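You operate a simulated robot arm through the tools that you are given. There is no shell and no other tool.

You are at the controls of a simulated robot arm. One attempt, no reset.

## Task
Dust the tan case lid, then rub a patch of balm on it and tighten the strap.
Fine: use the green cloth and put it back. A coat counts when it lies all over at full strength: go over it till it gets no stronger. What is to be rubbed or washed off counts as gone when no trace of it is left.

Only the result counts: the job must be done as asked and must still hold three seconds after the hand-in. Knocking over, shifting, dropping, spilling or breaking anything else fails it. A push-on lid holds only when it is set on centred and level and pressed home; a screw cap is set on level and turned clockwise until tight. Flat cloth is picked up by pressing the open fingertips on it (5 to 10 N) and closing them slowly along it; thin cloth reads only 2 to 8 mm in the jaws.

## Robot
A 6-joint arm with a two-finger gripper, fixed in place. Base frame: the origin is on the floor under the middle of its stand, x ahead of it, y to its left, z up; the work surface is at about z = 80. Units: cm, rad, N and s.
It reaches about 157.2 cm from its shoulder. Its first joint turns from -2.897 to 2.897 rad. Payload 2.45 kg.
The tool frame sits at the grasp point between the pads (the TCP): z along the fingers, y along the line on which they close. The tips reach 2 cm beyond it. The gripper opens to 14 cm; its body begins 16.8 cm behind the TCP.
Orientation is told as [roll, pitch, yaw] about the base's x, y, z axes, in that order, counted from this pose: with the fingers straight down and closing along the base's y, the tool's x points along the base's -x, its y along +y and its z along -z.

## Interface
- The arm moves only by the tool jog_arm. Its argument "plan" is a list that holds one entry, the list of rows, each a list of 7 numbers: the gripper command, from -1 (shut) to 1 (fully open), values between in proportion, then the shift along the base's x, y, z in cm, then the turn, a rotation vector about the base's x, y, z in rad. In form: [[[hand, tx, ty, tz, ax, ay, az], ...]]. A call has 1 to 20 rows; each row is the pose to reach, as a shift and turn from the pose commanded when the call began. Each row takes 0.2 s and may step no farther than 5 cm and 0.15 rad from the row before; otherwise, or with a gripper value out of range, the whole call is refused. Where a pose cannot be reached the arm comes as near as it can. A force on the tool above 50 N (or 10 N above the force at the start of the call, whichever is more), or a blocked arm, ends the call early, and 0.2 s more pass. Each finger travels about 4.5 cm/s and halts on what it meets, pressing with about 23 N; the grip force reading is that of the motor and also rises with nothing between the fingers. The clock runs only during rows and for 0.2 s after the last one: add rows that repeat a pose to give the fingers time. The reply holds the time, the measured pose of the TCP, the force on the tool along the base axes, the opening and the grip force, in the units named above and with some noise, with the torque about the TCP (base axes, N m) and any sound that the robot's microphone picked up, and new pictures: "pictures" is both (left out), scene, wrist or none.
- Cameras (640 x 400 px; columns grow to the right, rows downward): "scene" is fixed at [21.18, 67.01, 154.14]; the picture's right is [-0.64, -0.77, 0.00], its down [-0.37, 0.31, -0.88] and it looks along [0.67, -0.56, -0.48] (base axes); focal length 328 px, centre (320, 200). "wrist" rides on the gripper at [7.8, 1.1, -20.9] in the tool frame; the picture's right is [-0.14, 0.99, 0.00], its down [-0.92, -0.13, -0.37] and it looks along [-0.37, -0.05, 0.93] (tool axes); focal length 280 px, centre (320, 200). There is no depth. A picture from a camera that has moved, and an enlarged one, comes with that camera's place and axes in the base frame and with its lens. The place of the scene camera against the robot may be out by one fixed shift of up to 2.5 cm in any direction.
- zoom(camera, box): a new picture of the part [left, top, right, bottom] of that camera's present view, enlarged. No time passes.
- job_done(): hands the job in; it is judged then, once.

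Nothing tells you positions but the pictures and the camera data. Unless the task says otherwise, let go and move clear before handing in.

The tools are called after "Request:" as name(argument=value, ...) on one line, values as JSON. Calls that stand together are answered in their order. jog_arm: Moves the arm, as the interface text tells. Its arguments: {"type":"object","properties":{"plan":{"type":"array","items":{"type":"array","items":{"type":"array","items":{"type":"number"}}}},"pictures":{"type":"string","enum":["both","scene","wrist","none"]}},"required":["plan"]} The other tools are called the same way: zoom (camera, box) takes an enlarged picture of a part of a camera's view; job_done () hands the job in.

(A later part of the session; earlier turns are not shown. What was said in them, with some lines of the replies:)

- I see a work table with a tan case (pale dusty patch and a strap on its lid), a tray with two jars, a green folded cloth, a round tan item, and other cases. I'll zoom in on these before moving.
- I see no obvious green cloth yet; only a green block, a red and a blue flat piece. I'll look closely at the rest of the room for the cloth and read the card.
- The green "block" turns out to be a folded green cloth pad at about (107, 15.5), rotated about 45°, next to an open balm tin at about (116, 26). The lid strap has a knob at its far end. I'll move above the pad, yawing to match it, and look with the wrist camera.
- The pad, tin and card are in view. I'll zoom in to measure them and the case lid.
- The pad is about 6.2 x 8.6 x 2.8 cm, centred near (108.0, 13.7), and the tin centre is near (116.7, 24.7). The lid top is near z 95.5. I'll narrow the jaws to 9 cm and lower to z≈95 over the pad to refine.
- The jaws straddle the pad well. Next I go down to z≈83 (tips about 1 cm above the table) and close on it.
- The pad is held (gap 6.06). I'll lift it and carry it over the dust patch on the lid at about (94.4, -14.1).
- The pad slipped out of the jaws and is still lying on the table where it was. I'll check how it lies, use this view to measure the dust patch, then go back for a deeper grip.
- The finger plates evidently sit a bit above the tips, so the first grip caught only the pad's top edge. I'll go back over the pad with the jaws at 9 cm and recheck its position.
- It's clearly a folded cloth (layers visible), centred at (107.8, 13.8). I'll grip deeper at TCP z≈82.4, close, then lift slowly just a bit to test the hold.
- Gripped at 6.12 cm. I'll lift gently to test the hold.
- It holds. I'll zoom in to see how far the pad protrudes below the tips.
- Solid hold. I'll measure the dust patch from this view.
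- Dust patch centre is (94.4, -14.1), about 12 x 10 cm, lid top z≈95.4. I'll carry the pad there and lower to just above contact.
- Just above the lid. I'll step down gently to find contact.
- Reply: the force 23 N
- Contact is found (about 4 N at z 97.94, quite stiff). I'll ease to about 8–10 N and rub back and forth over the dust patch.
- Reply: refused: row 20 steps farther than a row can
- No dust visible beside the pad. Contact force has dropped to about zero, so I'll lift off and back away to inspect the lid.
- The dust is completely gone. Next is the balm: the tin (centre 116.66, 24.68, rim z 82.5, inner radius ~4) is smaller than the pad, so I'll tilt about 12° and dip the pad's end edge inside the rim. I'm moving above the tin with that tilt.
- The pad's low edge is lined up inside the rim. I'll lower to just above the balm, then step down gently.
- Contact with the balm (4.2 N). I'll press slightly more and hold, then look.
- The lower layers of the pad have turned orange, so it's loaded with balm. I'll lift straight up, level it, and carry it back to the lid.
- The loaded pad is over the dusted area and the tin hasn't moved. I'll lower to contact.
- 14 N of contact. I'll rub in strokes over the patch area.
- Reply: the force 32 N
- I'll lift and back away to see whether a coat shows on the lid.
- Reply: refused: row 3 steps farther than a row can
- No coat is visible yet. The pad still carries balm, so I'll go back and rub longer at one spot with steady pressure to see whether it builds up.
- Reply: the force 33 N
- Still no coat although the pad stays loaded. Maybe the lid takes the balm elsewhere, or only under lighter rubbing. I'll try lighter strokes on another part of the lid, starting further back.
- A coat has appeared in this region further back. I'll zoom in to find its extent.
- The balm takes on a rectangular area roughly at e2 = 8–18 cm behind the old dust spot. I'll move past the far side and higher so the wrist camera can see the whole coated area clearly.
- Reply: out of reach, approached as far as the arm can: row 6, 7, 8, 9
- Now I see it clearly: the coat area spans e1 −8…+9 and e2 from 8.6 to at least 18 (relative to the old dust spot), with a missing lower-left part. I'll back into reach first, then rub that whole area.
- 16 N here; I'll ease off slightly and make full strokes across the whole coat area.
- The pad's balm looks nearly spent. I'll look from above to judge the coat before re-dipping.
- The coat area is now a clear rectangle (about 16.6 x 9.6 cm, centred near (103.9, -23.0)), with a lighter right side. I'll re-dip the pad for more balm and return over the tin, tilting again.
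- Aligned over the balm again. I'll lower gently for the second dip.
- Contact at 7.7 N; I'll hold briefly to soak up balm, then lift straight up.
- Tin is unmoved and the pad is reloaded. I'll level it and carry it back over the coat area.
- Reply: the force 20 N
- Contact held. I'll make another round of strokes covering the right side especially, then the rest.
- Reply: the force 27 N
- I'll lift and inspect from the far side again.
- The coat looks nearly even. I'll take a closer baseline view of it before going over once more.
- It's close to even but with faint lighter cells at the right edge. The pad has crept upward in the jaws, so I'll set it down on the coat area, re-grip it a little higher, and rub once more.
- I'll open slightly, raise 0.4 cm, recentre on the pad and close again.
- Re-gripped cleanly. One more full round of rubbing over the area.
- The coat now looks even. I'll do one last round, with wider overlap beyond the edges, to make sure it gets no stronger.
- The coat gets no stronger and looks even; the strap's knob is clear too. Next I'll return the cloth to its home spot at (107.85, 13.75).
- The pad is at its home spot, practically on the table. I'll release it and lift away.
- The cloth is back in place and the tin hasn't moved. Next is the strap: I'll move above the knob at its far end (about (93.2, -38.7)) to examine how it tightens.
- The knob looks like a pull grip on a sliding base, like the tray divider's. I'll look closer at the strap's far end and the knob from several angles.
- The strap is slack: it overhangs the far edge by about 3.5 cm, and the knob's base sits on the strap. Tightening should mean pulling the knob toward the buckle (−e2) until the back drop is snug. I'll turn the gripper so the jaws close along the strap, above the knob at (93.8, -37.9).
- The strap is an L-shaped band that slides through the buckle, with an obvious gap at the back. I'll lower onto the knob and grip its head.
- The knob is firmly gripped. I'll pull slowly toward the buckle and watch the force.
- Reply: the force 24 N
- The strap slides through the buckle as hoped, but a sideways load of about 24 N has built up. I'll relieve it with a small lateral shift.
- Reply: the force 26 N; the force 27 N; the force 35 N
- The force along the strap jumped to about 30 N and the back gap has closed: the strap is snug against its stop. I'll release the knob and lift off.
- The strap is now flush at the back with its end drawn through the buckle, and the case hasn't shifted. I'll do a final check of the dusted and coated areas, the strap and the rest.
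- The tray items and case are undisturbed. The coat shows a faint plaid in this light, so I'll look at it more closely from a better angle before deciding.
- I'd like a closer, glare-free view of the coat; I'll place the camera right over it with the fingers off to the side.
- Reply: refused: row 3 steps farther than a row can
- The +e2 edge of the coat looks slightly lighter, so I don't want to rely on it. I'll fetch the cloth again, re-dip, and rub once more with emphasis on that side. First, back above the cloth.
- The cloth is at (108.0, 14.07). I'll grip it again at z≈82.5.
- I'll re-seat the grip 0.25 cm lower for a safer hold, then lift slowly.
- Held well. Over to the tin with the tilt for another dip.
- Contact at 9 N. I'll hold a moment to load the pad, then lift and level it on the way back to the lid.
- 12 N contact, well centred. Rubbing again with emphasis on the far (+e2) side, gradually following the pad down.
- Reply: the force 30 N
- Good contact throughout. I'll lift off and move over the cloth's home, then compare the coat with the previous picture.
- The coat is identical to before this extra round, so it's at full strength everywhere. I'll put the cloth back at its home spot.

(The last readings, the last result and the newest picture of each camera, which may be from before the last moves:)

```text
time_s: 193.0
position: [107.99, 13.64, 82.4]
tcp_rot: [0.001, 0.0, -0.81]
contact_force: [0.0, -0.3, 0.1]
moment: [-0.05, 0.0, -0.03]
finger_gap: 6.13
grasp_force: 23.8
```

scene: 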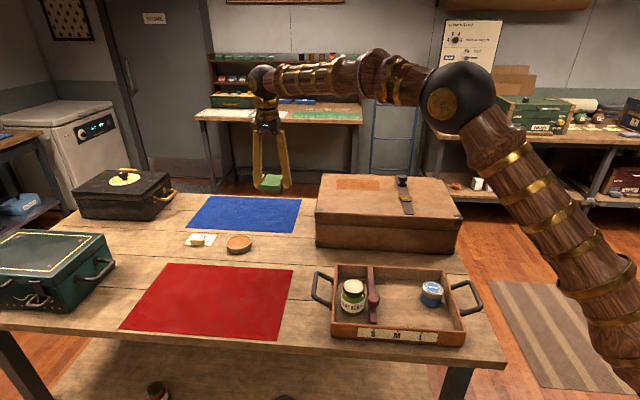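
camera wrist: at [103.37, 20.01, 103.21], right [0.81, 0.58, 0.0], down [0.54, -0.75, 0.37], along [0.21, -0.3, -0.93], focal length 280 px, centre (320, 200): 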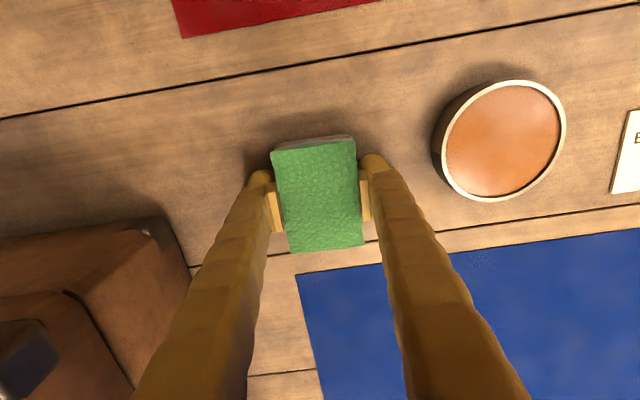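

The cloth is within a hair of the table at home. I'll release it gently, then rise and move clear.

Request:
jog_arm(plan=[[[-1, 0, 0, -0.06, 0, 0, 0], [-0.1, 0, 0, -0.06, 0, 0, 0], [0.05, 0, 0, -0.06, 0, 0, 0], [0.29, 0, 0, -0.06, 0, 0, 0], [0.29, 0, 0, -0.06, 0, 0, 0], [0.29, 0, 0, 0.3, 0, 0, 0], [0.29, 0, 0, 2, 0, 0, 0], [0.29, 0, 0, 5, 0, 0, 0], [0.29, 0, 0, 9, 0, 0, 0], [0.29, 0, 0, 13, 0, 0, 0], [0.29, 0, 0, 17, 0, 0, 0], [0.29, 0, 0, 21, 0, 0, 0], [0.29, 0, 0, 25, 0, 0, 0], [0.29, 0, 0, 29, 0, 0, 0], [0.29, 0, 0, 29, 0, 0, 0]]], pictures="both")

Request:
zoom(camera="scene", box=[255, 225, 300, 260])

Request:
zoom(camera="scene", box=[160, 210, 310, 270])

Request:
zoom(camera="scene", box=[300, 160, 480, 270])

```text
time_s: 196.2
position: [107.93, 13.48, 111.46]
tcp_rot: [0.0, 0.0, -0.81]
contact_force: [-0.1, -0.2, -0.1]
moment: [-0.01, -0.01, -0.01]
finger_gap: 9.05
grasp_force: 0.0
camera wrist: at [103.39, 19.87, 132.38], right [0.81, 0.58, 0.0], down [0.54, -0.75, 0.37], along [0.21, -0.3, -0.93], focal length 280 px, centre (320, 200)
```

scene: 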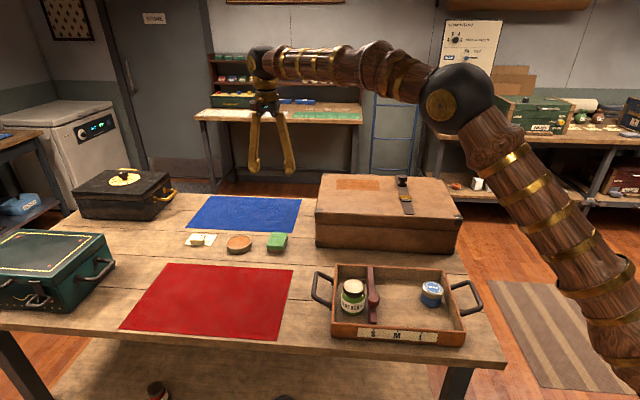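
wrist: 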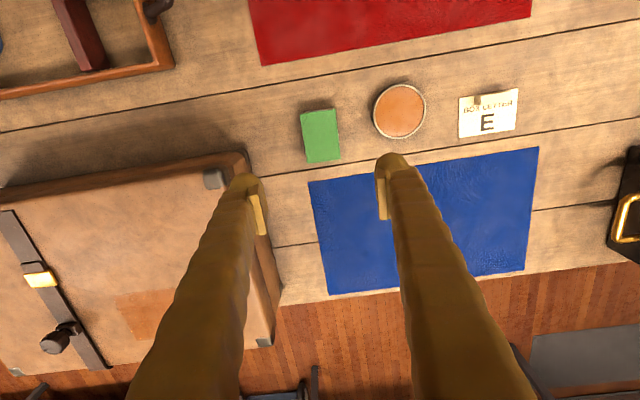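

```text
11.43 times, centred on (278, 242) of scene
camera zoom: at [21.18, 67.01, 154.14], right [-0.64, -0.77, 0.0], down [-0.37, 0.31, -0.88], along [0.67, -0.56, -0.48], focal length 3751 px, centre (806, -286)
```

zoom: 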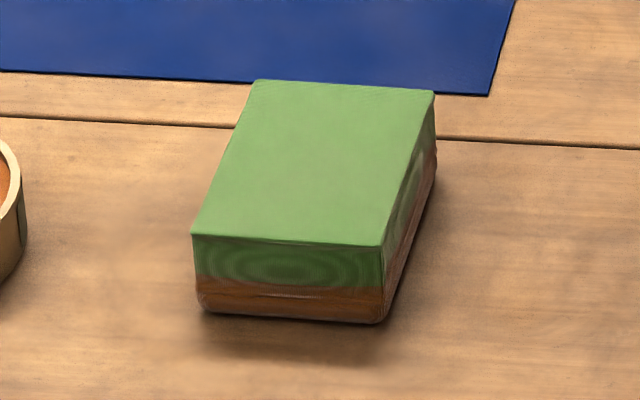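

```text
4.27 times, centred on (235, 240) of scene
camera zoom: at [21.18, 67.01, 154.14], right [-0.64, -0.77, 0.0], down [-0.37, 0.31, -0.88], along [0.67, -0.56, -0.48], focal length 1400 px, centre (683, 29)
```

zoom: 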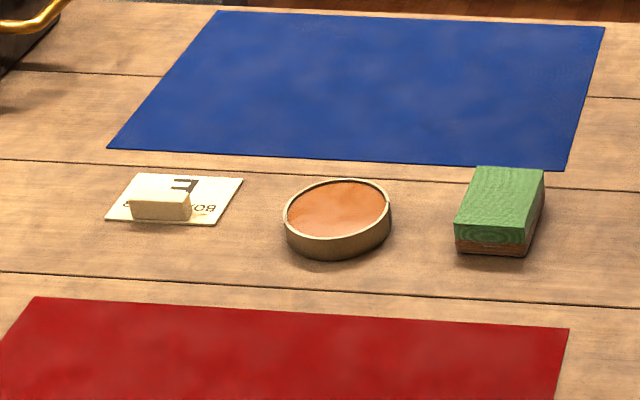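

```text
3.56 times, centred on (390, 215) of scene
camera zoom: at [21.18, 67.01, 154.14], right [-0.64, -0.77, 0.0], down [-0.37, 0.31, -0.88], along [0.67, -0.56, -0.48], focal length 1167 px, centre (71, 147)
```

zoom: 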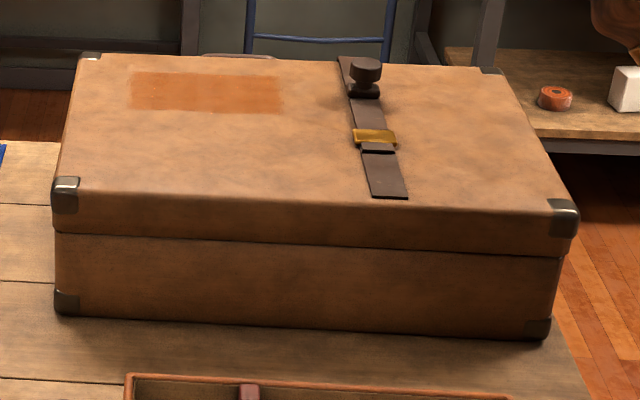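

Everything checks out. The dust is gone, the balm coat is even and at full strength, and the strap is snug. The cloth is back on its original spot, nothing else has moved, and the gripper is clear, so I'm handing in.

Request:
job_done()

```text
The job is handed in.
```

The job is handed in, and as far as the pictures show, every part of it is done; no verdict has come back yet.

- **Dust:** The pale patch on the lid is gone, and no trace showed in close-up views.
- **Balm:** The lid takes balm in one rectangle, about 17 by 10 cm, behind the old dust spot. I dipped the cloth three times and kept rubbing. The final dip and two rounds of rubbing made no visible difference, so I take the coat to be at full strength. A faint texture still showed through from some angles.
- **Strap:** I pulled the knob toward the buckle until it stopped, at about 30 N. The gap at the back of the case closed, and the strap stayed snug after I let go.
- **Cloth:** The green cloth is back within a few millimetres of where it started, and its underside is still stained with balm. On the first try it slipped from the grip and stayed on the table. I re-gripped it lower after that.

The case, balm tin, tray and jars look unmoved compared with the first pictures, and the gripper is clear of everything.
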